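You operate a simulated robot arm through the tools that you are given. There is no shell and no other tool.

Carry out the task below with a simulated robot arm. There is one attempt and no reset: what you move stays moved.

JOB
Put things in order on the table top. At the end: the yellow pot stands where the brown box stood; the brown box stands on top of the black spool; the knobbed pad stands on top of the white thermometer; the red tape measure stands where the red oil can stood; the red oil can stands where the yellow pot stood; whatever was shut is shut again. Leave all else as you found it, and nothing knocked over.

It is judged by the outcome, as a careful person would: the job done as asked, and still so three seconds after it is handed in. It fails if anything else is knocked over, pushed out of place, dropped, spilled or broken.

ROBOT AND FRAMES
A 7-joint arm with a two-finger parallel gripper, fixed in place. Base frame: the origin is at the foot of the arm, x ahead of it, y to its left, z up; the work surface is at about z = 760. Readings come in mm, degrees, newtons and seconds.
With the tool pointing down near the work surface it reaches from about 300 to 700 mm from the base axis. Its first joint turns from -66.0 to 66.0 degrees. Payload 1.57 kg.
The TCP is the grasp point between the finger pads, 30 mm short of the fingertips. In the tool frame z runs along the fingers and y along their closing line. The gripper opens to 110 mm. The fingers are 24 mm wide and 12 mm thick; the gripper's body (48 by 112 mm) begins 78 mm behind the TCP.
Orientation is that of the tool frame in the base frame, as a unit quaternion [w, x, y, z]. With the fingers straight down and closing along the base's y, the tool's x points along the base's -x, its y along +y and its z along -z.

CONTROLS
- The arm moves only by the tool send_rows. Its argument "steps" is one flat list of numbers, 7 for each row, row after row: the shift along the tool's x, y, z in units of 400 mm (1.0 is 400 mm), then the turn, a rotation vector about the tool's x, y, z in units of 120 degrees (1.0 is 120 degrees), then the opening, from 0 (shut) to 1 (fully open). In form: [dx, dy, dz, wx, wy, wz, grip, dx, dy, dz, wx, wy, wz, grip, ...]. A call has 1 to 20 rows; each row is the pose to reach, as a shift and turn from the pose commanded when the call began, along the tool's axes at that moment. A call with a number of a shift or a turn outside -1 to 1 is refused whole. A row lasts 0.2 s, in which the tool goes at most 50 mm and 8.6 degrees; a call with a longer step from one row to the next is refused whole, and so is a gripper value outside its range. A pose out of reach is approached as far as the arm can. The call stops where the force on the tool passes 40 N (or 10 N more than at its start, if that is more) or the arm is blocked; 0.2 s more then pass. Each finger travels about 108 mm/s and halts on what it meets, pressing with about 33 N; the grip force reading is that of the motor and also rises with nothing between the fingers. The clock runs only during rows and for 0.2 s after the last one: add rows that repeat a pose to give the fingers time. It gives the time, the measured TCP pose, the force on the tool (base axes), the opening and the grip force at its end, in the units of the frame above (readings bear some noise), with the torque about the TCP (base axes, N m) and any sound that the robot's microphone picked up.
- Cameras (640 x 400 px; columns grow to the right, rows downward): "scene" is fixed at [148.2, -395.8, 1377.2]; the picture's right is [0.87, -0.50, 0.00], its down [-0.40, -0.69, -0.60] and it looks along [0.30, 0.52, -0.80] (base axes); focal length 232 px, centre (320, 200). "wrist" rides on the gripper at [70, 16, -141] in the tool frame; the picture's right is [-0.23, 0.97, 0.00], its down [-0.85, -0.20, -0.48] and it looks along [-0.47, -0.11, 0.88] (tool axes); focal length 222 px, centre (320, 200). There is no depth. A picture from a camera that has moved, and an enlarged one, comes with that camera's place and axes in the base frame and with its lens.
- get_image(camera): a new picture of that camera. The clock stands still meanwhile.
- zoom(camera, box): a new picture of the part [left, top, right, bottom] of that camera's present view, enlarged. The clock stands still meanwhile.
- hand_in(): hands the job in; it is judged then, once.

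Places have to be worked out from the pictures, the camera data and where the tool is seen. Open the gripper and draw the arm clear of the work before you hand the job in, unless the task says otherwise.

The tools are called after "Request:" as a command line: name --argument value ..., lists and objects as JSON in quotes. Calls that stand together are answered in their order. send_rows: Moves the arm, as the interface text tells. Its arguments: {"type":"object","properties":{"steps":{"type":"array","items":{"type":"number"}}},"required":["steps"]} The other tools are called the same way: get_image (camera) takes a picture; zoom (camera, box) takes an enlarged picture of a part of a camera's view; hand_in () hands the job in.

At the start:

```text
time_s: 0.0
position: [349.9, 202.4, 1070.4]
orientation: [0.0, 0.0, 1.0, -0.001]
ft_force: [0.3, -0.3, -0.5]
ft_torque: [-0.02, 0.0, -0.01]
grip_width: 109.8
grip_force: 0.1
```

scene: 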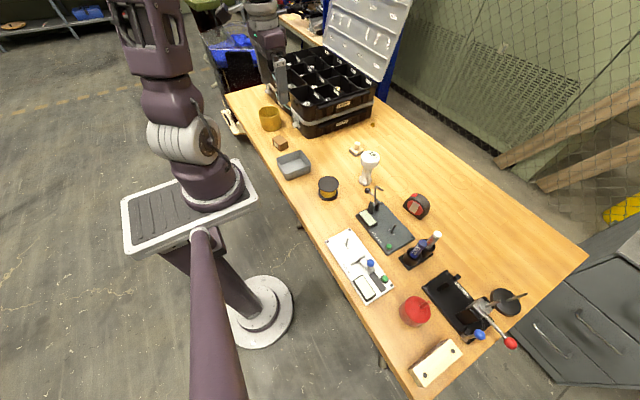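
wrist: 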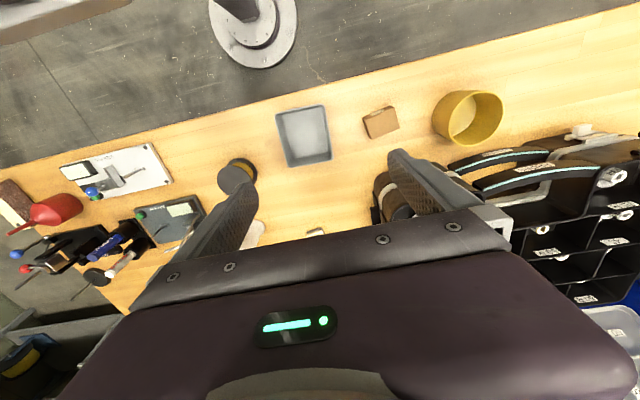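

I start by looking closely at the scene to identify each named object.

Request:
zoom --camera "scene" --box '[220, 80, 400, 192]'

Request:
zoom --camera "scene" --box '[300, 140, 460, 240]'

Request:
zoom --camera "scene" --box '[310, 210, 470, 310]'

Request:
zoom --camera "scene" --box '[380, 260, 540, 400]'

```text
3.56 times, centred on (310, 136) of scene
camera zoom: at [148.2, -395.8, 1377.2], right [0.87, -0.5, 0.0], down [-0.4, -0.69, -0.6], along [0.3, 0.52, -0.8], focal length 823 px, centre (356, 428)
```

zoom: 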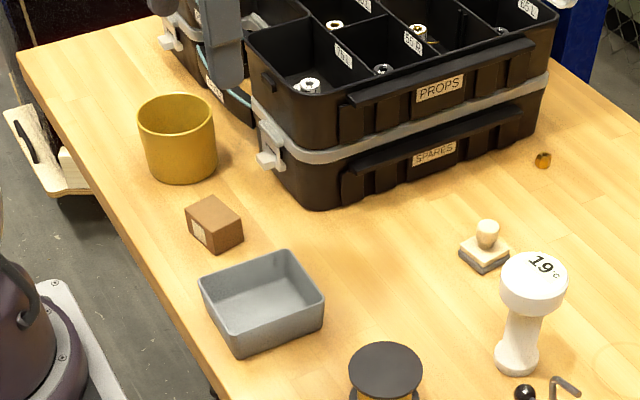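

```text
4.00 times, centred on (380, 190) of scene
camera zoom: at [148.2, -395.8, 1377.2], right [0.87, -0.5, 0.0], down [-0.4, -0.69, -0.6], along [0.3, 0.52, -0.8], focal length 926 px, centre (80, 240)
```

zoom: 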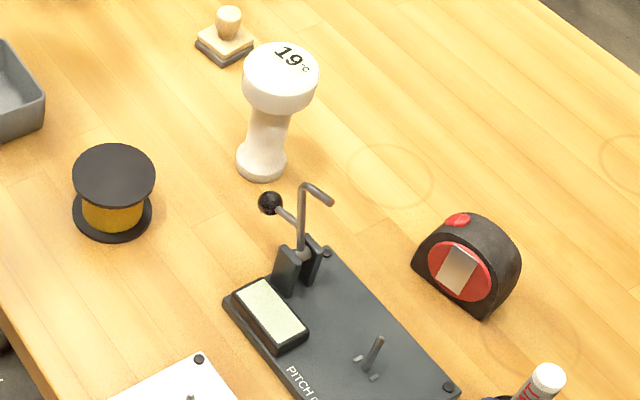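

```text
4.00 times, centred on (390, 260) of scene
camera zoom: at [148.2, -395.8, 1377.2], right [0.87, -0.5, 0.0], down [-0.4, -0.69, -0.6], along [0.3, 0.52, -0.8], focal length 926 px, centre (40, -40)
```

zoom: 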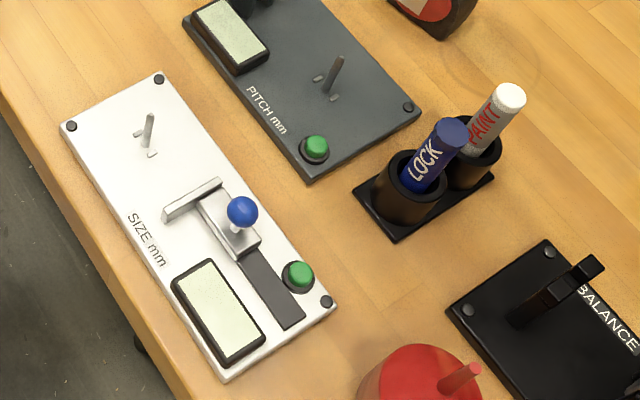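

```text
2.86 times, centred on (460, 330) of scene
camera zoom: at [148.2, -395.8, 1377.2], right [0.87, -0.5, 0.0], down [-0.4, -0.69, -0.6], along [0.3, 0.52, -0.8], focal length 662 px, centre (-80, -171)
```

zoom: 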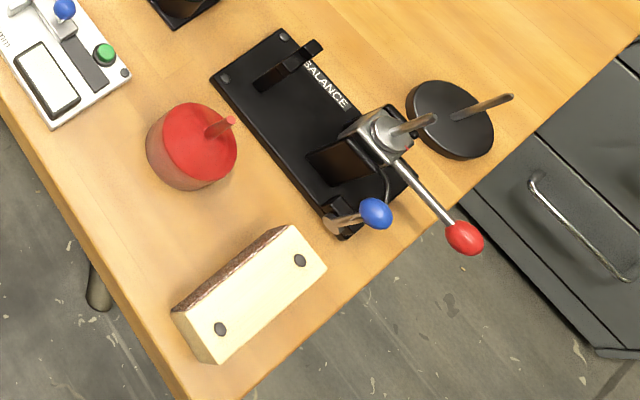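

The table items are identifiable: pot, small box, spool, stamp (knobbed pad), thermometer, tape, oil can. I zoom the wrist view to localise the nearer ones before moving.

Request:
zoom --camera "wrist" --box '[340, 60, 560, 200]'

Request:
zoom --camera "scene" --box '[230, 20, 410, 140]'

Request:
zoom --camera "scene" --box '[335, 135, 405, 195]'

```text
2.86 times, centred on (450, 130) of wrist
camera zoom: at [278.3, 217.9, 1210.2], right [0.23, 0.97, 0.0], down [0.85, -0.2, 0.48], along [0.47, -0.11, -0.88], focal length 635 px, centre (-51, 400)
```

zoom: 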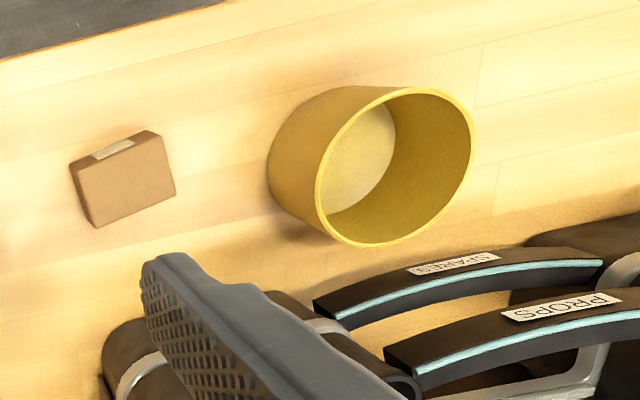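

```text
3.33 times, centred on (320, 80) of scene
camera zoom: at [148.2, -395.8, 1377.2], right [0.87, -0.5, 0.0], down [-0.4, -0.69, -0.6], along [0.3, 0.52, -0.8], focal length 772 px, centre (320, 600)
```

zoom: 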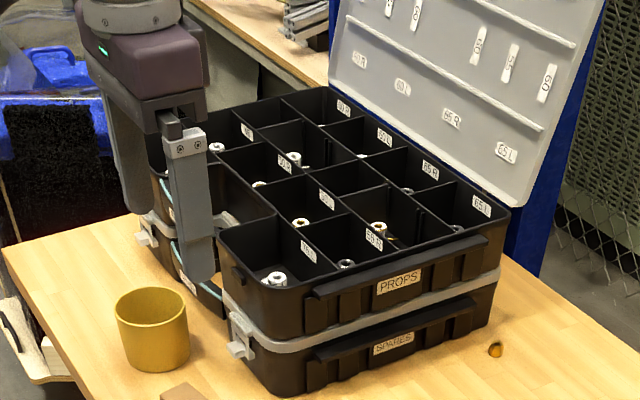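

```text
6.67 times, centred on (370, 165) of scene
camera zoom: at [148.2, -395.8, 1377.2], right [0.87, -0.5, 0.0], down [-0.4, -0.69, -0.6], along [0.3, 0.52, -0.8], focal length 1544 px, centre (-13, 433)
```

zoom: 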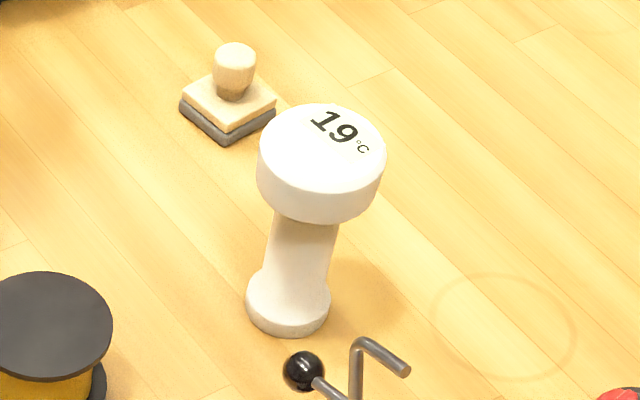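

The rim triangulates to a pot centre near (394, 451), rim z ≈ 829, and the box is near (377, 315). I move over the box at a safe height for a closer look.

Request:
send_rows --steps '[-0.0113, 0.048, 0.071, 0, 0, 0, 1, -0.0225, 0.096, 0.142, 0, 0, 0, 1, -0.034, 0.144, 0.2125, 0, 0, 0, 1, -0.045, 0.192, 0.283, 0, 0, 0, 1, -0.056, 0.24, 0.354, 0, 0, 0, 1, -0.0675, 0.2875, 0.4, 0, 0, 0, 1]'

Request:
get_image --camera "wrist"

Request:
get_image --camera "scene"

```text
time_s: 1.4
position: [375.0, 318.2, 910.2]
orientation: [0.0, 0.0, 1.0, 0.0]
ft_force: [-0.4, -0.8, 0.0]
ft_torque: [0.02, -0.02, 0.03]
grip_width: 110.2
grip_force: 0.1
```

```text
taken
camera wrist: at [304.6, 334.0, 1050.8], right [0.23, 0.97, 0.0], down [0.86, -0.2, 0.48], along [0.47, -0.11, -0.88], focal length 222 px, centre (320, 200)
```

wrist: 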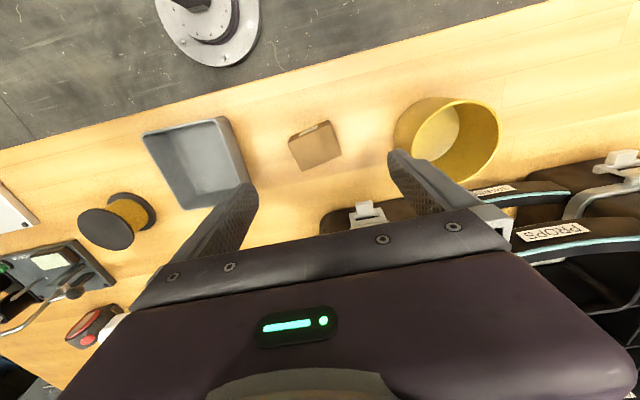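

```text
taken
```

scene: 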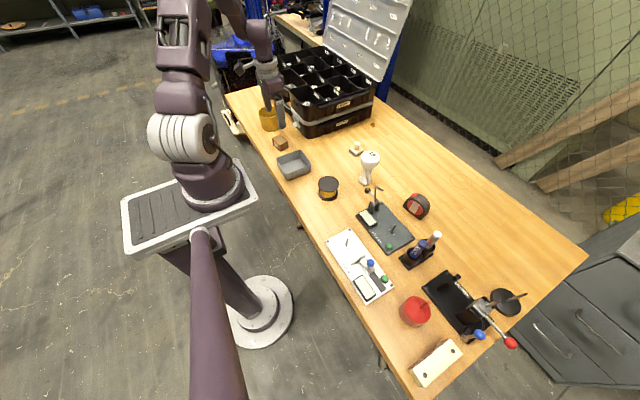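

The box sits between the fingers in this view. I zoom to get its corner positions and yaw.

Request:
zoom --camera "wrist" --box '[260, 100, 370, 190]'

Request:
zoom --camera "scene" --box '[250, 90, 340, 160]'

```text
4.44 times, centred on (315, 145) of wrist
camera zoom: at [304.6, 334.0, 1050.8], right [0.23, 0.97, 0.0], down [0.86, -0.2, 0.48], along [0.47, -0.11, -0.88], focal length 987 px, centre (342, 444)
```

zoom: 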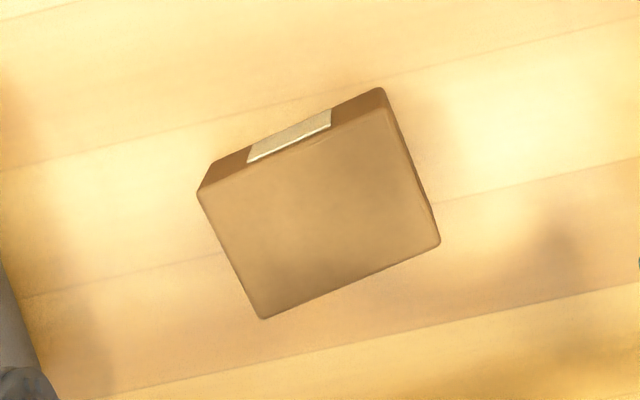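

```text
5.71 times, centred on (295, 125) of scene
camera zoom: at [148.2, -395.8, 1377.2], right [0.87, -0.5, 0.0], down [-0.4, -0.69, -0.6], along [0.3, 0.52, -0.8], focal length 1323 px, centre (463, 629)
```

zoom: 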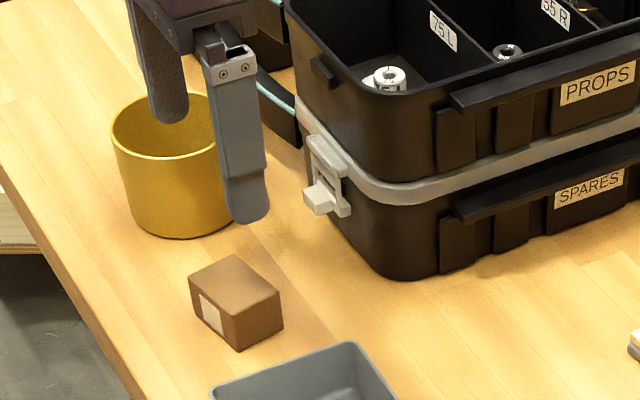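

By my reckoning the box top is centred at (375.7, 312.0), z≈790, about 54×39 mm, with its long axis turned 10.6° from y. I rotate to match, lower to just above it and check.

Request:
send_rows --steps '[-0.0014, -0.0075, 0.0875, 0, 0, -0.044, 0.8, -0.0028, -0.015, 0.165, 0, 0, -0.0883, 0.8, -0.0028, -0.015, 0.165, 0, 0, -0.0883, 0.8]'

Request:
get_image --camera "wrist"

Request:
zoom --camera "scene" --box '[240, 80, 340, 150]'

```text
time_s: 2.2
position: [376.5, 311.5, 843.4]
orientation: [0.0, -0.092, 0.996, 0.0]
ft_force: [0.5, -0.6, 0.6]
ft_torque: [-0.01, -0.02, 0.02]
grip_width: 87.9
grip_force: 0.1
```

```text
taken
camera wrist: at [304.0, 314.4, 983.9], right [0.04, 1.0, 0.0], down [0.88, -0.04, 0.48], along [0.48, -0.02, -0.88], focal length 222 px, centre (320, 200)
```

wrist: 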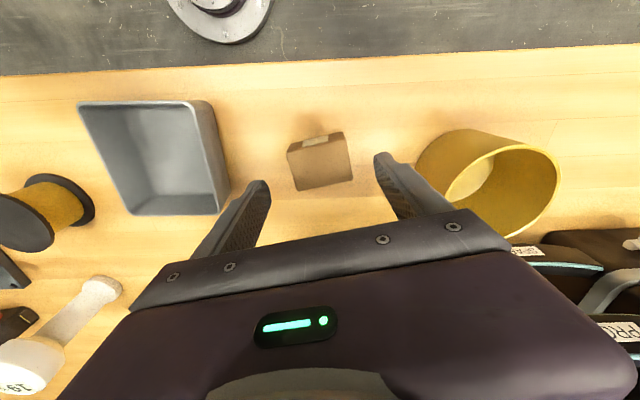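

```text
5.71 times, centred on (290, 115) of scene
camera zoom: at [148.2, -395.8, 1377.2], right [0.87, -0.5, 0.0], down [-0.4, -0.69, -0.6], along [0.3, 0.52, -0.8], focal length 1323 px, centre (491, 686)
```

zoom: 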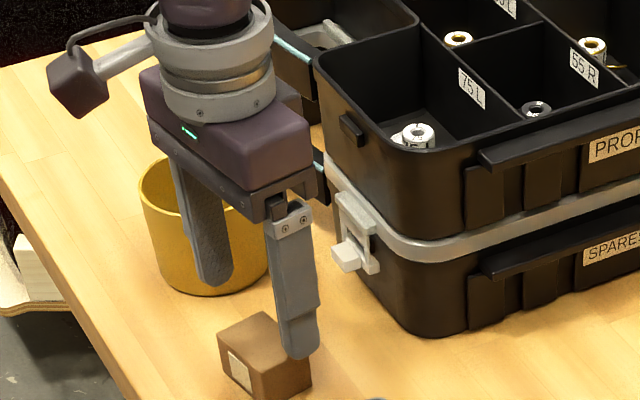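

The gripper is aligned with the box and straddles it. I lower to TCP z≈795 (fingertips about 5 mm off the table) and close.

Request:
send_rows --steps '[0, 0, 0.06, 0, 0, 0, 0.8, 0, 0, 0.12, 0, 0, 0, 0.8, 0, 0, 0.12, 0, 0, 0, 0.8, 0, 0, 0.12, 0, 0, 0, 0.4, 0, 0, 0.12, 0, 0, 0, 0.35, 0, 0, 0.12, 0, 0, 0, 0.35]'

Request:
get_image --camera "wrist"

```text
time_s: 3.6
position: [377.4, 311.4, 798.3]
orientation: [0.0, -0.093, 0.996, -0.001]
ft_force: [-0.7, 0.1, 0.0]
ft_torque: [0.02, 0.01, -0.01]
grip_width: 53.9
grip_force: 33.6
```

```text
taken
camera wrist: at [304.8, 313.8, 938.3], right [0.04, 1.0, 0.0], down [0.88, -0.04, 0.48], along [0.48, -0.02, -0.88], focal length 222 px, centre (320, 200)
```

wrist: 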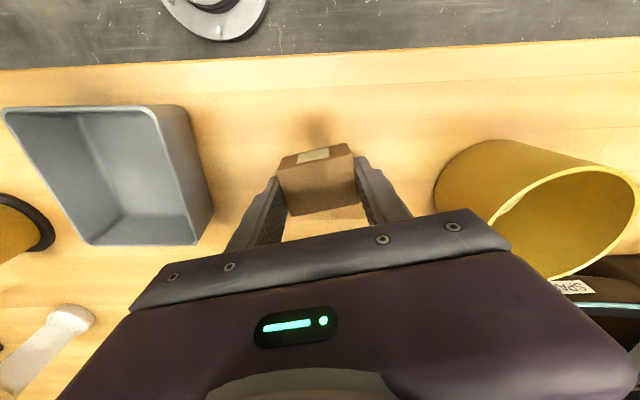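

Grip holds at 53.9 mm with 33 N. I lift straight up and carry the box toward the spool side to view the spool unobstructed.

Request:
send_rows --steps '[0, 0, -0.06, 0, 0, 0, 0.35, 0, 0, -0.16, 0, 0, 0, 0.35, 0, 0, -0.27, 0, 0, 0, 0.35, 0, 0, -0.38, 0, 0, 0, 0.35, -0.0036, -0.098, -0.38, 0, 0, 0, 0.35, -0.0072, -0.196, -0.38, 0, 0, 0, 0.35, -0.0107, -0.293, -0.38, 0, 0, 0, 0.35, -0.0143, -0.391, -0.38, 0, 0, 0, 0.35, -0.0179, -0.489, -0.38, 0, 0, 0, 0.35]'

Request:
get_image --camera "wrist"

Request:
get_image --camera "scene"

```text
time_s: 5.6
position: [418.8, 120.0, 949.4]
orientation: [0.0, -0.092, 0.996, 0.0]
ft_force: [0.1, -0.3, -0.6]
ft_torque: [0.01, -0.03, 0.01]
grip_width: 54.3
grip_force: 32.9
```

```text
taken
camera wrist: at [346.5, 123.3, 1089.8], right [0.04, 1.0, 0.0], down [0.88, -0.04, 0.48], along [0.48, -0.02, -0.88], focal length 222 px, centre (320, 200)
```

wrist: 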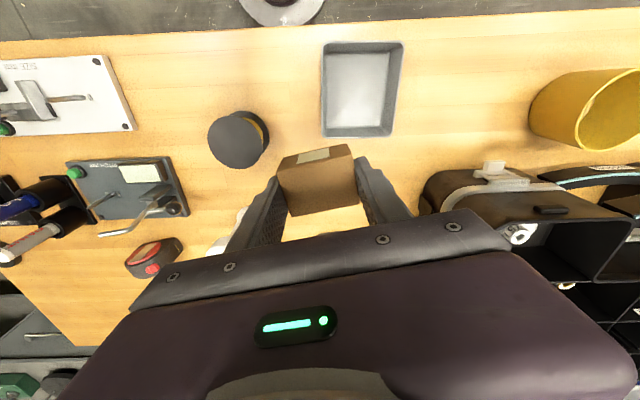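

```text
taken
```

scene: 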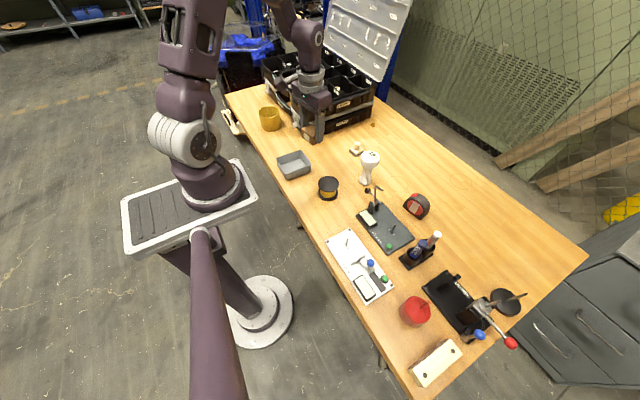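

The box is lifted securely. I zoom on the spool in the wrist view to fix its centre and top height.

Request:
zoom --camera "wrist" --box '[190, 90, 290, 180]'

Request:
zoom --camera "scene" --box '[300, 160, 360, 210]'

```text
4.44 times, centred on (240, 135) of wrist
camera zoom: at [346.5, 123.3, 1089.8], right [0.04, 1.0, 0.0], down [0.88, -0.04, 0.48], along [0.48, -0.02, -0.88], focal length 987 px, centre (676, 489)
```

zoom: 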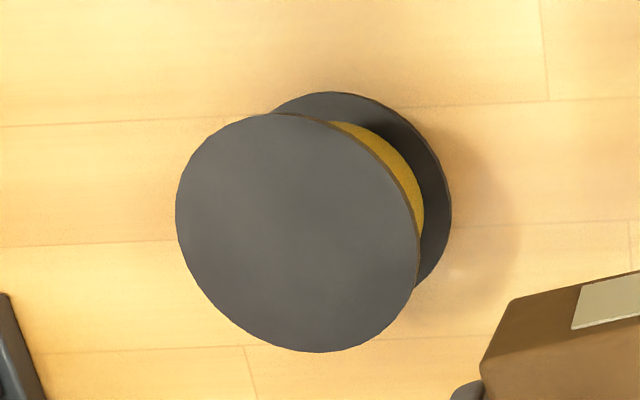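

```text
8.00 times, centred on (330, 185) of scene
camera zoom: at [148.2, -395.8, 1377.2], right [0.87, -0.5, 0.0], down [-0.4, -0.69, -0.6], along [0.3, 0.52, -0.8], focal length 1853 px, centre (240, 320)
```

zoom: 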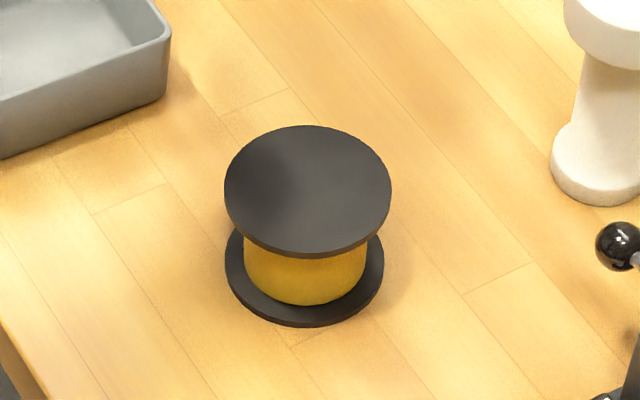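

Spool top is centred at about (412.6, 13.7), z≈810, radius 34 mm. I bring the box over it at TCP z≈870 (box bottom ≈832) and check.

Request:
send_rows --steps '[0.0209, -0.0866, 0, 0, 0, 0, 0.35, 0.0418, -0.173, 0, 0, 0, 0, 0.35, 0.0628, -0.2597, 0, 0, 0, 0, 0.35, 0.0628, -0.2597, 0.1, 0, 0, 0, 0.35, 0.0628, -0.2597, 0.1975, 0, 0, 0, 0.35, 0.0628, -0.2597, 0.1975, 0, 0, 0, 0.35]'

Request:
get_image --camera "wrist"

Request:
zoom --camera "scene" --box '[280, 140, 380, 210]'

```text
time_s: 7.0
position: [411.8, 12.5, 870.0]
orientation: [0.001, -0.091, 0.996, 0.001]
ft_force: [1.2, -0.3, -1.0]
ft_torque: [-0.02, -0.01, 0.0]
grip_width: 54.1
grip_force: 33.3
```

```text
taken
camera wrist: at [340.6, 15.0, 1011.5], right [0.04, 1.0, 0.0], down [0.88, -0.04, 0.48], along [0.48, -0.02, -0.88], focal length 222 px, centre (320, 200)
```

wrist: 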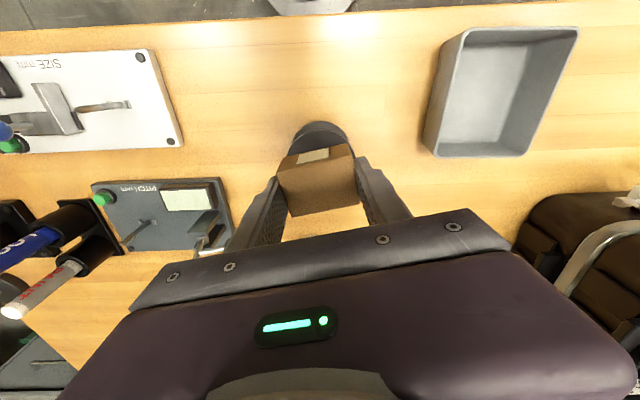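

```text
5.71 times, centred on (330, 175) of scene
camera zoom: at [148.2, -395.8, 1377.2], right [0.87, -0.5, 0.0], down [-0.4, -0.69, -0.6], along [0.3, 0.52, -0.8], focal length 1323 px, centre (263, 343)
```

zoom: 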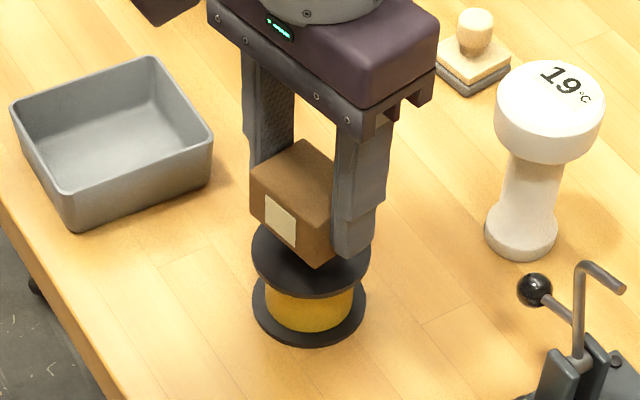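

The box looks roughly over the spool; I zoom in more to check whether it hangs level in the grip.

Request:
zoom --camera "scene" --box '[315, 155, 355, 205]'

Request:
zoom --camera "wrist" --box '[260, 100, 380, 230]'

```text
8.00 times, centred on (335, 180) of scene
camera zoom: at [148.2, -395.8, 1377.2], right [0.87, -0.5, 0.0], down [-0.4, -0.69, -0.6], along [0.3, 0.52, -0.8], focal length 1853 px, centre (200, 360)
```

zoom: 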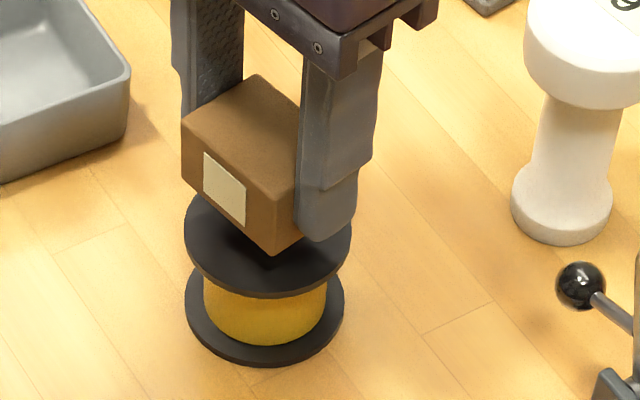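

```text
3.08 times, centred on (320, 165) of wrist
camera zoom: at [340.6, 15.0, 1011.5], right [0.04, 1.0, 0.0], down [0.88, -0.04, 0.48], along [0.48, -0.02, -0.88], focal length 684 px, centre (320, 308)
```

zoom: 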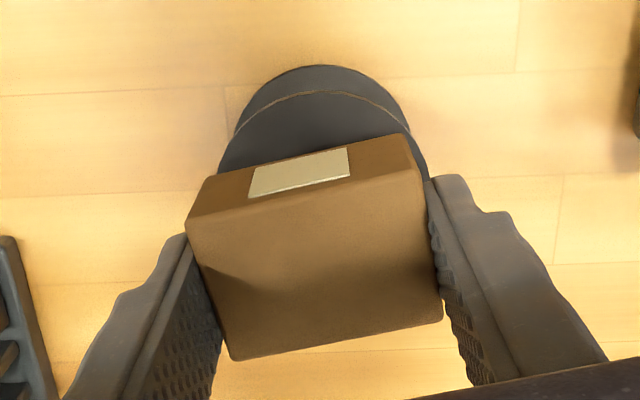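

The box hangs level and is centred on the spool within ~2 mm; its bottom is about 22 mm above the disc. I lower gently toward contact.

Request:
send_rows --steps '[0, 0, 0.02, 0, 0, 0, 0.35, 0, 0, 0.04, 0, 0, 0, 0.35, 0, 0, 0.05, 0, 0, 0, 0.35, 0, 0, 0.05, 0, 0, 0, 0.35]'

Request:
zoom --camera "scene" --box '[315, 155, 355, 205]'

```text
time_s: 8.0
position: [414.1, 11.7, 849.4]
orientation: [0.0, -0.092, 0.996, 0.0]
ft_force: [-0.3, -0.3, -1.3]
ft_torque: [-0.03, 0.03, -0.01]
grip_width: 54.0
grip_force: 33.1
```

```text
8.00 times, centred on (335, 180) of scene
camera zoom: at [148.2, -395.8, 1377.2], right [0.87, -0.5, 0.0], down [-0.4, -0.69, -0.6], along [0.3, 0.52, -0.8], focal length 1853 px, centre (200, 360)
```

zoom: 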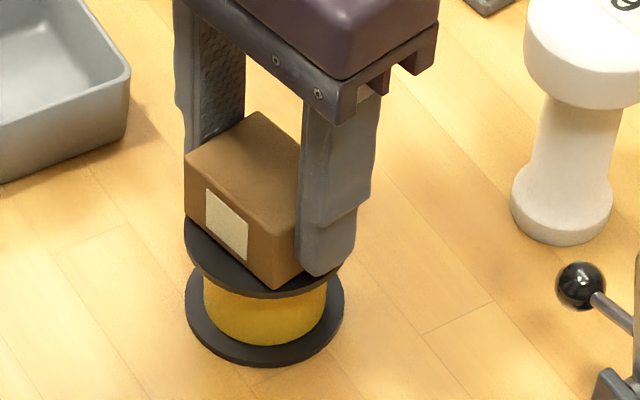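

Still no contact force (−1.3 N is about the box weight). I lower another 2.5 mm in fine steps.

Request:
send_rows --steps '[0, 0, 0.002, 0, 0, 0, 0.35, 0, 0, 0.004, 0, 0, 0, 0.35, 0, 0, 0.006, 0, 0, 0, 0.35, 0, 0, 0.006, 0, 0, 0, 0.35]'

```text
time_s: 9.0
position: [414.2, 11.4, 848.6]
orientation: [0.001, -0.092, 0.996, 0.0]
ft_force: [-2.9, -1.6, 23.7]
ft_torque: [-0.07, 0.13, -0.03]
grip_width: 53.8
grip_force: 32.5
```

Contact: +23.7 N. I back off about 1.6 mm to relieve the press, then open gently.

Request:
send_rows --steps '[0, 0, -0.002, 0, 0, 0, 0.35, 0, 0, -0.004, 0, 0, 0, 0.35, 0, 0, -0.004, 0, 0, 0, 0.35]'

```text
time_s: 9.8
position: [413.8, 12.2, 848.6]
orientation: [0.0, -0.092, 0.996, 0.0]
ft_force: [-0.1, 0.7, -0.6]
ft_torque: [0.01, 0.0, -0.01]
grip_width: 54.2
grip_force: 33.1
```

Load is near zero with the box resting on (or a hair above) the disc. I open the fingers.

Request:
send_rows --steps '[0, 0, 0, 0, 0, 0, 0.55, 0, 0, 0, 0, 0, 0, 0.65, 0, 0, 0, 0, 0, 0, 0.7]'

Request:
zoom --camera "scene" --box '[315, 155, 355, 205]'

Request:
zoom --camera "wrist" --box '[230, 100, 410, 230]'

```text
time_s: 10.6
position: [412.6, 12.7, 847.7]
orientation: [0.0, -0.092, 0.996, 0.0]
ft_force: [0.1, -1.1, -0.3]
ft_torque: [-0.03, 0.01, 0.01]
grip_width: 76.8
grip_force: 0.0
```

```text
8.00 times, centred on (335, 180) of scene
camera zoom: at [148.2, -395.8, 1377.2], right [0.87, -0.5, 0.0], down [-0.4, -0.69, -0.6], along [0.3, 0.52, -0.8], focal length 1853 px, centre (200, 360)
```

zoom: 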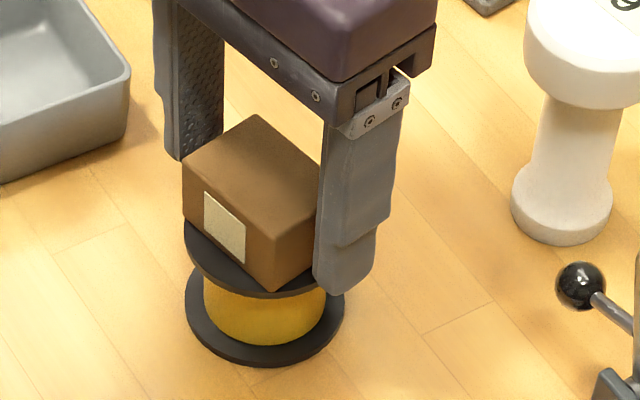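

```text
3.08 times, centred on (320, 165) of wrist
camera zoom: at [341.4, 15.7, 988.7], right [0.04, 1.0, 0.0], down [0.88, -0.04, 0.48], along [0.48, -0.02, -0.88], focal length 684 px, centre (320, 308)
```

zoom: 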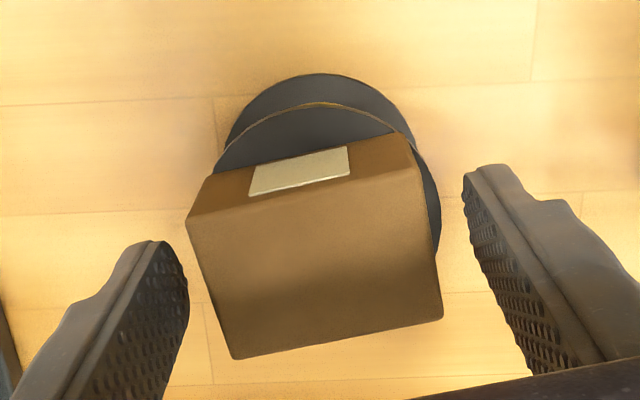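

The box rests squarely on the spool. I rise straight up, then travel back over to view the pot.

Request:
send_rows --steps '[0, 0, -0.08, 0, 0, 0, 0.75, 0, 0, -0.19, 0, 0, 0, 0.8, 0, 0, -0.3, 0, 0, 0, 1, -0.017, 0.12, -0.3, 0, 0, 0, 1, -0.034, 0.24, -0.3, 0, 0, 0, 1, -0.051, 0.36, -0.3, 0, 0, 0, 1, -0.068, 0.48, -0.3, 0, 0, 0, 1, -0.085, 0.6, -0.3, 0, 0, 0, 1, -0.102, 0.72, -0.3, 0, 0, 0, 1, -0.119, 0.84, -0.3, 0, 0, 0, 1, -0.137, 0.96, -0.3, 0, 0, 0, 1]'

Request:
get_image --camera "wrist"

Request:
zoom --camera "scene" --box '[315, 155, 355, 205]'

```text
time_s: 13.0
position: [397.8, 398.4, 967.6]
orientation: [-0.001, -0.092, 0.996, -0.001]
ft_force: [-0.2, -0.2, 0.3]
ft_torque: [-0.03, 0.04, 0.02]
grip_width: 110.1
grip_force: 0.1
```

```text
taken
camera wrist: at [326.2, 402.2, 1107.7], right [0.04, 1.0, 0.0], down [0.88, -0.04, 0.48], along [0.48, -0.02, -0.88], focal length 222 px, centre (320, 200)
```

wrist: 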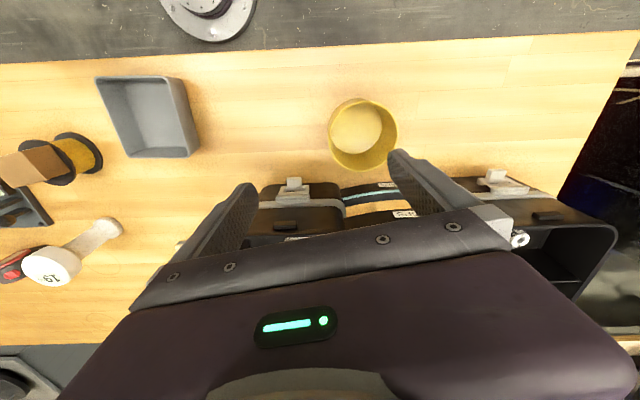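

```text
8.00 times, centred on (335, 180) of scene
camera zoom: at [148.2, -395.8, 1377.2], right [0.87, -0.5, 0.0], down [-0.4, -0.69, -0.6], along [0.3, 0.52, -0.8], focal length 1853 px, centre (200, 360)
```

zoom: 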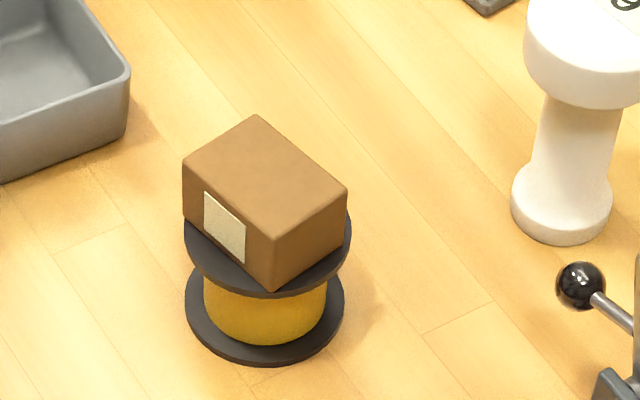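

Box on spool is fine. Now I zoom on the pot to measure its rim and base.

Request:
zoom --camera "wrist" --box '[300, 70, 430, 190]'

Request:
zoom --camera "wrist" --box '[240, 140, 640, 300]'

```text
3.33 times, centred on (365, 130) of wrist
camera zoom: at [326.2, 402.2, 1107.7], right [0.04, 1.0, 0.0], down [0.88, -0.04, 0.48], along [0.48, -0.02, -0.88], focal length 740 px, centre (170, 433)
```

zoom: 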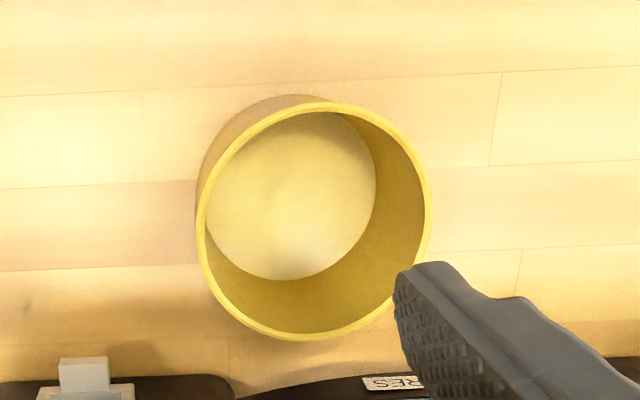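

```text
1.60 times, centred on (440, 220) of wrist
camera zoom: at [326.2, 402.2, 1107.7], right [0.04, 1.0, 0.0], down [0.88, -0.04, 0.48], along [0.48, -0.02, -0.88], focal length 355 px, centre (128, 168)
```

zoom: 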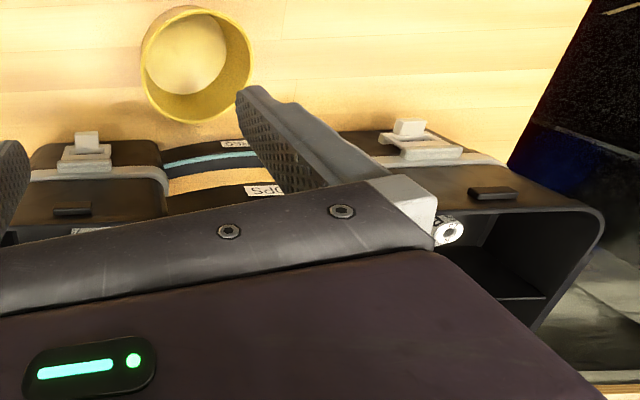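

Pot centre estimate: (393.5, 453.5), rim z≈824, rim diameter ≈ 88–90 mm. I move above it, fingertips just over the rim, and check centring.

Request:
send_rows --steps '[-0.007, 0.0675, 0, 0, 0, 0, 1, -0.0141, 0.135, 0, 0, 0, 0, 1, -0.0141, 0.135, 0.09, 0, 0, 0, 1, -0.0141, 0.135, 0.18, 0, 0, 0, 1, -0.0141, 0.135, 0.235, 0, 0, 0, 1, -0.0141, 0.135, 0.235, 0, 0, 0, 1]'

Request:
get_image --camera "wrist"

Request:
zoom --camera "scene" --box '[220, 70, 330, 150]'

```text
time_s: 14.4
position: [394.3, 454.6, 875.2]
orientation: [0.0, -0.093, 0.996, 0.0]
ft_force: [0.0, -0.3, -0.5]
ft_torque: [-0.01, 0.0, 0.0]
grip_width: 110.1
grip_force: 0.1
```

```text
taken
camera wrist: at [321.8, 457.4, 1014.9], right [0.04, 1.0, 0.0], down [0.88, -0.04, 0.48], along [0.48, -0.02, -0.88], focal length 222 px, centre (320, 200)
```

wrist: 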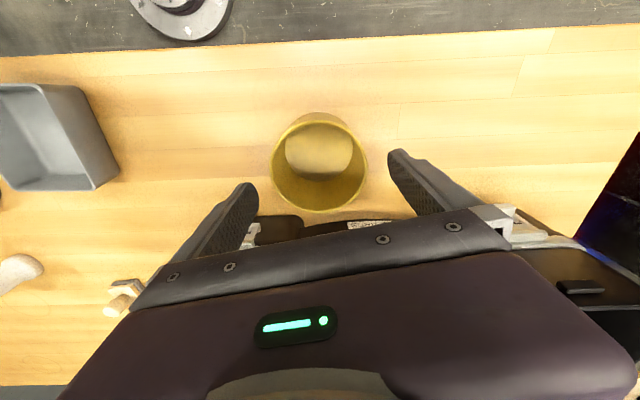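

```text
5.00 times, centred on (275, 110) of scene
camera zoom: at [148.2, -395.8, 1377.2], right [0.87, -0.5, 0.0], down [-0.4, -0.69, -0.6], along [0.3, 0.52, -0.8], focal length 1158 px, centre (545, 650)
```

zoom: 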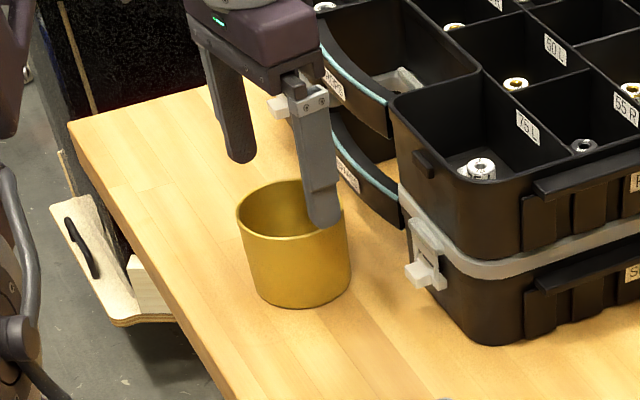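

I zoom the wrist view to compute the pot's offset from the finger midline.

Request:
zoom --camera "wrist" --box '[240, 90, 420, 230]'

```text
2.86 times, centred on (330, 160) of wrist
camera zoom: at [321.8, 457.4, 1014.9], right [0.04, 1.0, 0.0], down [0.88, -0.04, 0.48], along [0.48, -0.02, -0.88], focal length 635 px, centre (291, 314)
```

zoom: 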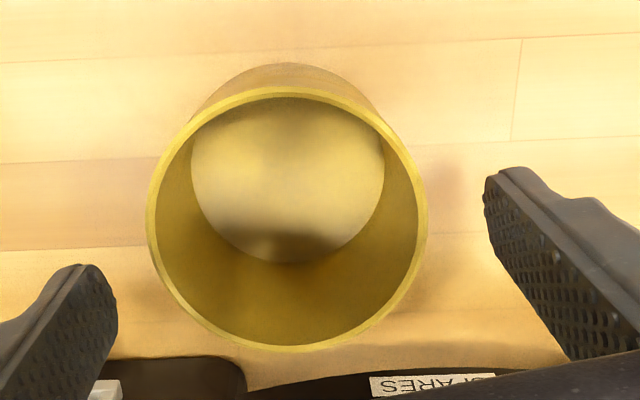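

The pot is centred within about 1 mm of the finger midline. I descend around it to TCP z≈803 and close.

Request:
send_rows --steps '[-0.001, 0, 0.05, 0, 0, 0, 1, -0.002, -0.001, 0.1, 0, 0, 0, 1, -0.002, -0.001, 0.15, 0, 0, 0, 1, -0.002, -0.001, 0.18, 0, 0, 0, 1, -0.002, -0.001, 0.18, 0, 0, 0, 1]'

Request:
get_image --camera "wrist"

Request:
zoom --camera "scene" --box '[220, 70, 330, 150]'

```text
time_s: 15.6
position: [393.7, 454.2, 802.1]
orientation: [0.0, -0.092, 0.996, 0.0]
ft_force: [-0.7, -0.2, 0.5]
ft_torque: [-0.01, -0.01, 0.01]
grip_width: 110.0
grip_force: 0.0
```

```text
taken
camera wrist: at [321.9, 456.4, 942.6], right [0.04, 1.0, 0.0], down [0.88, -0.04, 0.48], along [0.48, -0.02, -0.88], focal length 222 px, centre (320, 200)
```

wrist: 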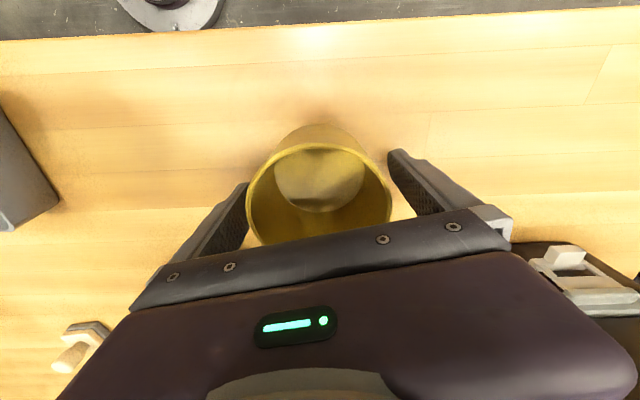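

```text
5.00 times, centred on (275, 110) of scene
camera zoom: at [148.2, -395.8, 1377.2], right [0.87, -0.5, 0.0], down [-0.4, -0.69, -0.6], along [0.3, 0.52, -0.8], focal length 1158 px, centre (545, 650)
```

zoom: 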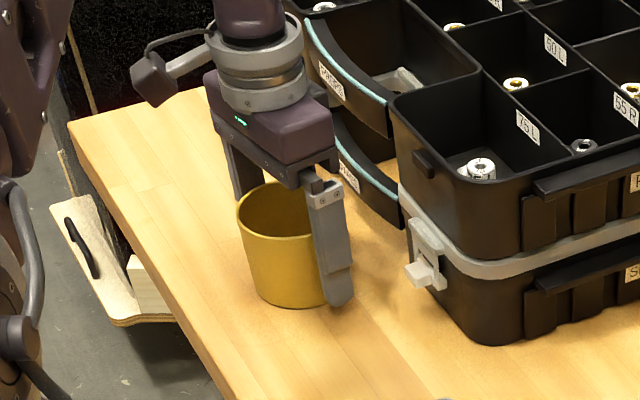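

The fingers straddle the pot cleanly. I close the gripper.

Request:
send_rows --steps '[0, 0, 0, 0, 0, 0, 0.85, 0, 0, 0, 0, 0, 0, 0.7, 0, 0, 0, 0, 0, 0, 0.7, 0, 0, 0, 0, 0, 0, 0.7]'

Request:
get_image --camera "wrist"

```text
time_s: 16.6
position: [394.6, 453.3, 802.6]
orientation: [0.0, -0.092, 0.996, 0.0]
ft_force: [0.1, -0.8, -0.2]
ft_torque: [0.0, -0.02, -0.01]
grip_width: 82.1
grip_force: 32.9
```

```text
taken
camera wrist: at [321.9, 456.4, 942.8], right [0.04, 1.0, 0.0], down [0.88, -0.04, 0.48], along [0.48, -0.02, -0.88], focal length 222 px, centre (320, 200)
```

wrist: 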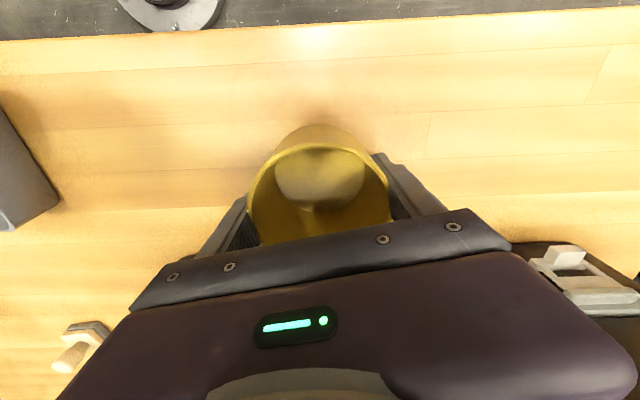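

Pot is gripped (82 mm, 33 N). I lift 70 mm and carry it over the brown box's old place (376, 312).

Request:
send_rows --steps '[0, 0, -0.03, 0, 0, 0, 0.7, 0, 0, -0.1, 0, 0, 0, 0.7, 0, 0, -0.175, 0, 0, 0, 0.7, 0.0267, -0.085, -0.175, 0, 0, 0, 0.7, 0.0533, -0.171, -0.175, 0, 0, 0, 0.7, 0.08, -0.256, -0.175, 0, 0, 0, 0.7, 0.1066, -0.341, -0.175, 0, 0, 0, 0.7, 0.1066, -0.341, -0.175, 0, 0, 0, 0.7]'

Request:
get_image --camera "wrist"

Request:
zoom --camera "scene" --box '[220, 80, 330, 180]'

```text
time_s: 18.4
position: [379.0, 312.7, 871.3]
orientation: [0.0, -0.092, 0.996, 0.0]
ft_force: [0.1, -0.8, -0.9]
ft_torque: [0.02, 0.0, 0.01]
grip_width: 82.2
grip_force: 32.8
```

```text
taken
camera wrist: at [306.1, 315.0, 1011.8], right [0.04, 1.0, 0.0], down [0.88, -0.04, 0.48], along [0.48, -0.02, -0.88], focal length 222 px, centre (320, 200)
```

wrist: 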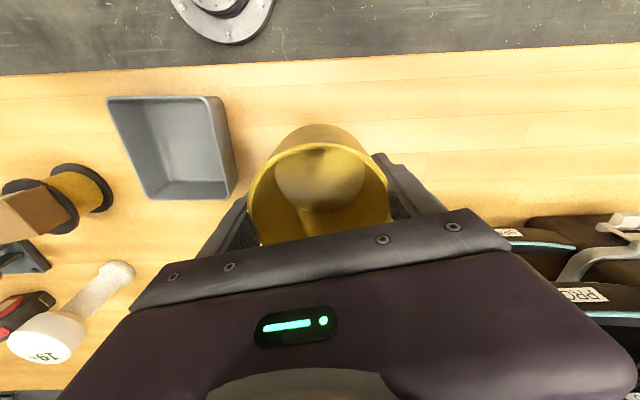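

```text
4.00 times, centred on (275, 130) of scene
camera zoom: at [148.2, -395.8, 1377.2], right [0.87, -0.5, 0.0], down [-0.4, -0.69, -0.6], along [0.3, 0.52, -0.8], focal length 926 px, centre (500, 480)
```

zoom: 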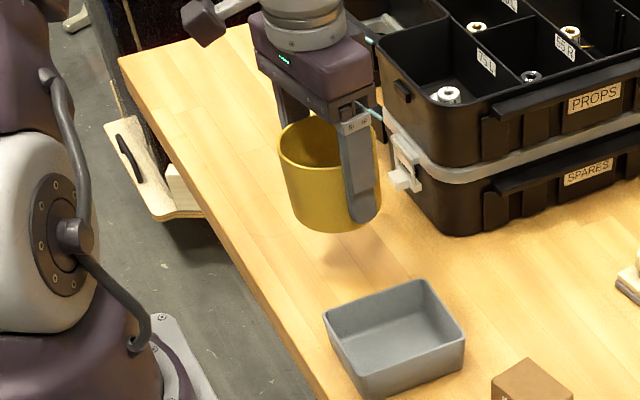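

Pot is over the target with its centre about (376.8, 312.4). I lower it to just above the table.

Request:
send_rows --steps '[0.001, -0.001, 0.06, 0, 0, 0, 0.7, 0.001, -0.001, 0.12, 0, 0, 0, 0.7, 0.001, -0.001, 0.155, 0, 0, 0, 0.7, 0.001, -0.001, 0.167, 0, 0, 0, 0.7, 0.001, -0.001, 0.167, 0, 0, 0, 0.7]'

```text
time_s: 19.6
position: [377.8, 313.8, 804.4]
orientation: [0.0, -0.092, 0.996, 0.0]
ft_force: [0.0, 0.0, -1.0]
ft_torque: [0.04, 0.02, 0.0]
grip_width: 81.7
grip_force: 32.9
```

Readings show no contact yet at z=804.4. I go down another ~2 mm in fine steps.

Request:
send_rows --steps '[0, 0, 0.0015, 0, 0, 0, 0.7, 0, 0, 0.003, 0, 0, 0, 0.7, 0, 0, 0.004, 0, 0, 0, 0.7, 0, 0, 0.004, 0, 0, 0, 0.7]'

```text
time_s: 20.6
position: [377.8, 311.8, 802.9]
orientation: [0.0, -0.092, 0.996, -0.001]
ft_force: [-0.1, 1.0, -1.0]
ft_torque: [0.0, -0.02, 0.01]
grip_width: 82.2
grip_force: 32.9
```

Request:
send_rows --steps '[0, 0, 0.0015, 0, 0, 0, 0.7, 0, 0, 0.003, 0, 0, 0, 0.7, 0, 0, 0.003, 0, 0, 0, 0.7]'

```text
time_s: 21.4
position: [378.0, 311.8, 802.9]
orientation: [-0.001, -0.092, 0.996, 0.0]
ft_force: [-0.6, -0.3, -1.0]
ft_torque: [0.0, -0.02, -0.04]
grip_width: 81.9
grip_force: 33.1
```

By commanded offsets I'm within 0.4 mm of the original grasp height, so the pot is essentially at the table. I go the last fraction and check force.

Request:
send_rows --steps '[0, 0, 0.001, 0, 0, 0, 0.7, 0, 0, 0.002, 0, 0, 0, 0.7, 0, 0, 0.002, 0, 0, 0, 0.7]'

```text
time_s: 22.2
position: [377.6, 313.4, 800.4]
orientation: [-0.001, -0.093, 0.996, 0.0]
ft_force: [-5.5, -2.7, 22.3]
ft_torque: [0.05, 0.0, 0.08]
grip_width: 82.0
grip_force: 33.1
```

Contact reached (22 N). I ease back ~0.6 mm and open the fingers.

Request:
send_rows --steps '[0, 0, -0.0015, 0, 0, 0, 0.7, 0, 0, -0.0015, 0, 0, 0, 0.7, 0, 0, -0.0015, 0, 0, 0, 0.8, 0, 0, -0.0015, 0, 0, 0, 0.95, 0, 0, -0.0015, 0, 0, 0, 0.95]'

Request:
get_image --camera "wrist"

Request:
zoom --camera "scene" --box '[220, 80, 330, 180]'

```text
time_s: 23.4
position: [377.2, 313.1, 802.0]
orientation: [0.001, -0.092, 0.996, 0.0]
ft_force: [0.3, -1.0, -0.8]
ft_torque: [0.0, 0.02, 0.02]
grip_width: 104.5
grip_force: 0.1
```

```text
taken
camera wrist: at [304.6, 315.1, 942.7], right [0.04, 1.0, 0.0], down [0.88, -0.04, 0.48], along [0.48, -0.02, -0.88], focal length 222 px, centre (320, 200)
```

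wrist: 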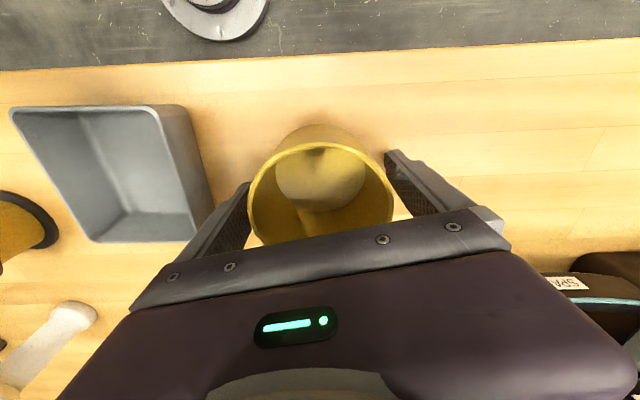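

```text
4.00 times, centred on (275, 130) of scene
camera zoom: at [148.2, -395.8, 1377.2], right [0.87, -0.5, 0.0], down [-0.4, -0.69, -0.6], along [0.3, 0.52, -0.8], focal length 926 px, centre (500, 480)
```

zoom: 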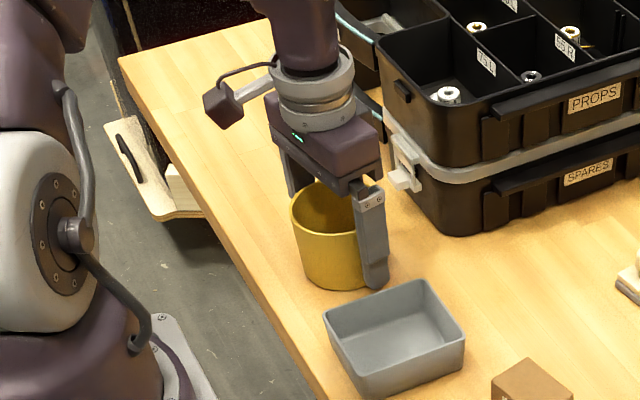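

Pot stands where the box was. I open fully and rise straight up, watching force.

Request:
send_rows --steps '[0, 0, 0, 0, 0, 0, 1, 0, 0, 0, 0, 0, 0, 1, 0, 0, -0.04, 0, 0, 0, 1, 0, 0, -0.1, 0, 0, 0, 1, 0, 0, -0.2, 0, 0, 0, 1, 0, 0, -0.3, 0, 0, 0, 1, 0, 0, -0.4, 0, 0, 0, 1]'

Request:
get_image --camera "wrist"

Request:
get_image --camera "scene"

```text
time_s: 25.0
position: [379.4, 311.3, 963.5]
orientation: [0.001, -0.092, 0.996, 0.0]
ft_force: [0.3, 0.0, -0.7]
ft_torque: [0.01, -0.01, -0.02]
grip_width: 110.0
grip_force: 0.1
```

```text
taken
camera wrist: at [308.7, 314.2, 1104.1], right [0.04, 1.0, 0.0], down [0.88, -0.04, 0.48], along [0.48, -0.02, -0.88], focal length 222 px, centre (320, 200)
```

wrist: 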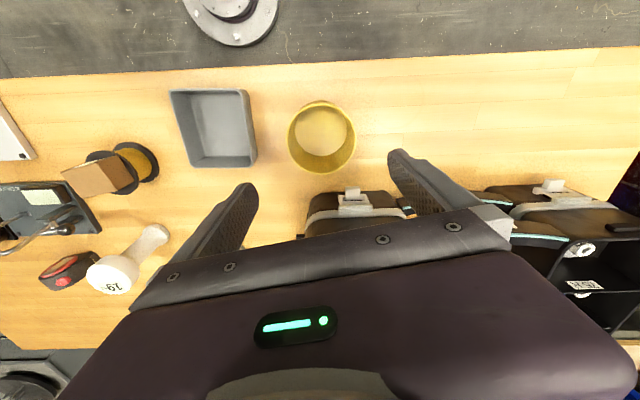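

```text
taken
```

scene: 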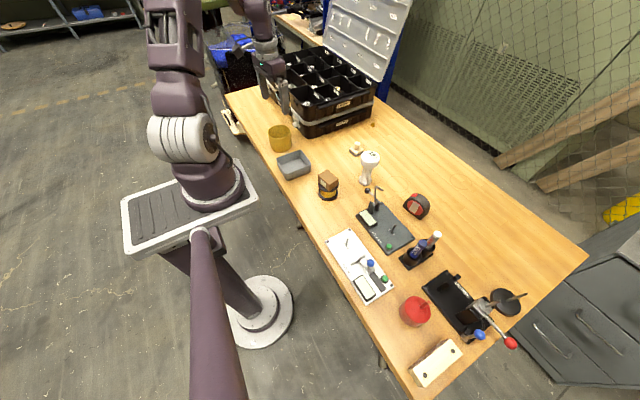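

The pot sits at about (375, 313), matching the box's old spot. Next I travel across at z≈963 toward the oil can, squaring yaw to zero.

Request:
send_rows --steps '[0.0196, -0.12, 0, 0, 0, 0.0221, 1, 0.0391, -0.24, 0, 0, 0, 0.0442, 1, 0.0587, -0.36, 0, 0, 0, 0.0663, 1, 0.0782, -0.48, 0, 0, 0, 0.0883, 1, 0.0978, -0.6, 0, 0, 0, 0.0883, 1, 0.1174, -0.72, 0, 0, 0, 0.0883, 1, 0.1369, -0.84, 0, 0, 0, 0.0883, 1, 0.1565, -0.96, 0, 0, 0, 0.0883, 1]'

Request:
get_image --camera "wrist"

```text
time_s: 26.8
position: [388.9, -79.0, 960.9]
orientation: [0.0, 0.0, 1.0, 0.0]
ft_force: [0.1, -0.3, 0.1]
ft_torque: [0.0, 0.01, 0.03]
grip_width: 110.2
grip_force: 0.0
```

```text
taken
camera wrist: at [318.4, -62.8, 1102.0], right [0.23, 0.97, 0.0], down [0.85, -0.2, 0.48], along [0.47, -0.11, -0.88], focal length 222 px, centre (320, 200)
```

wrist: 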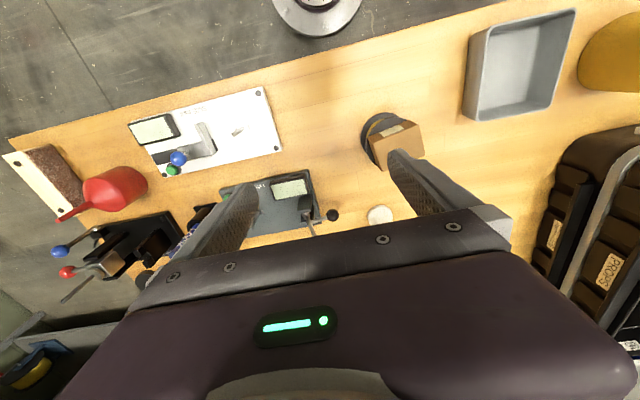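

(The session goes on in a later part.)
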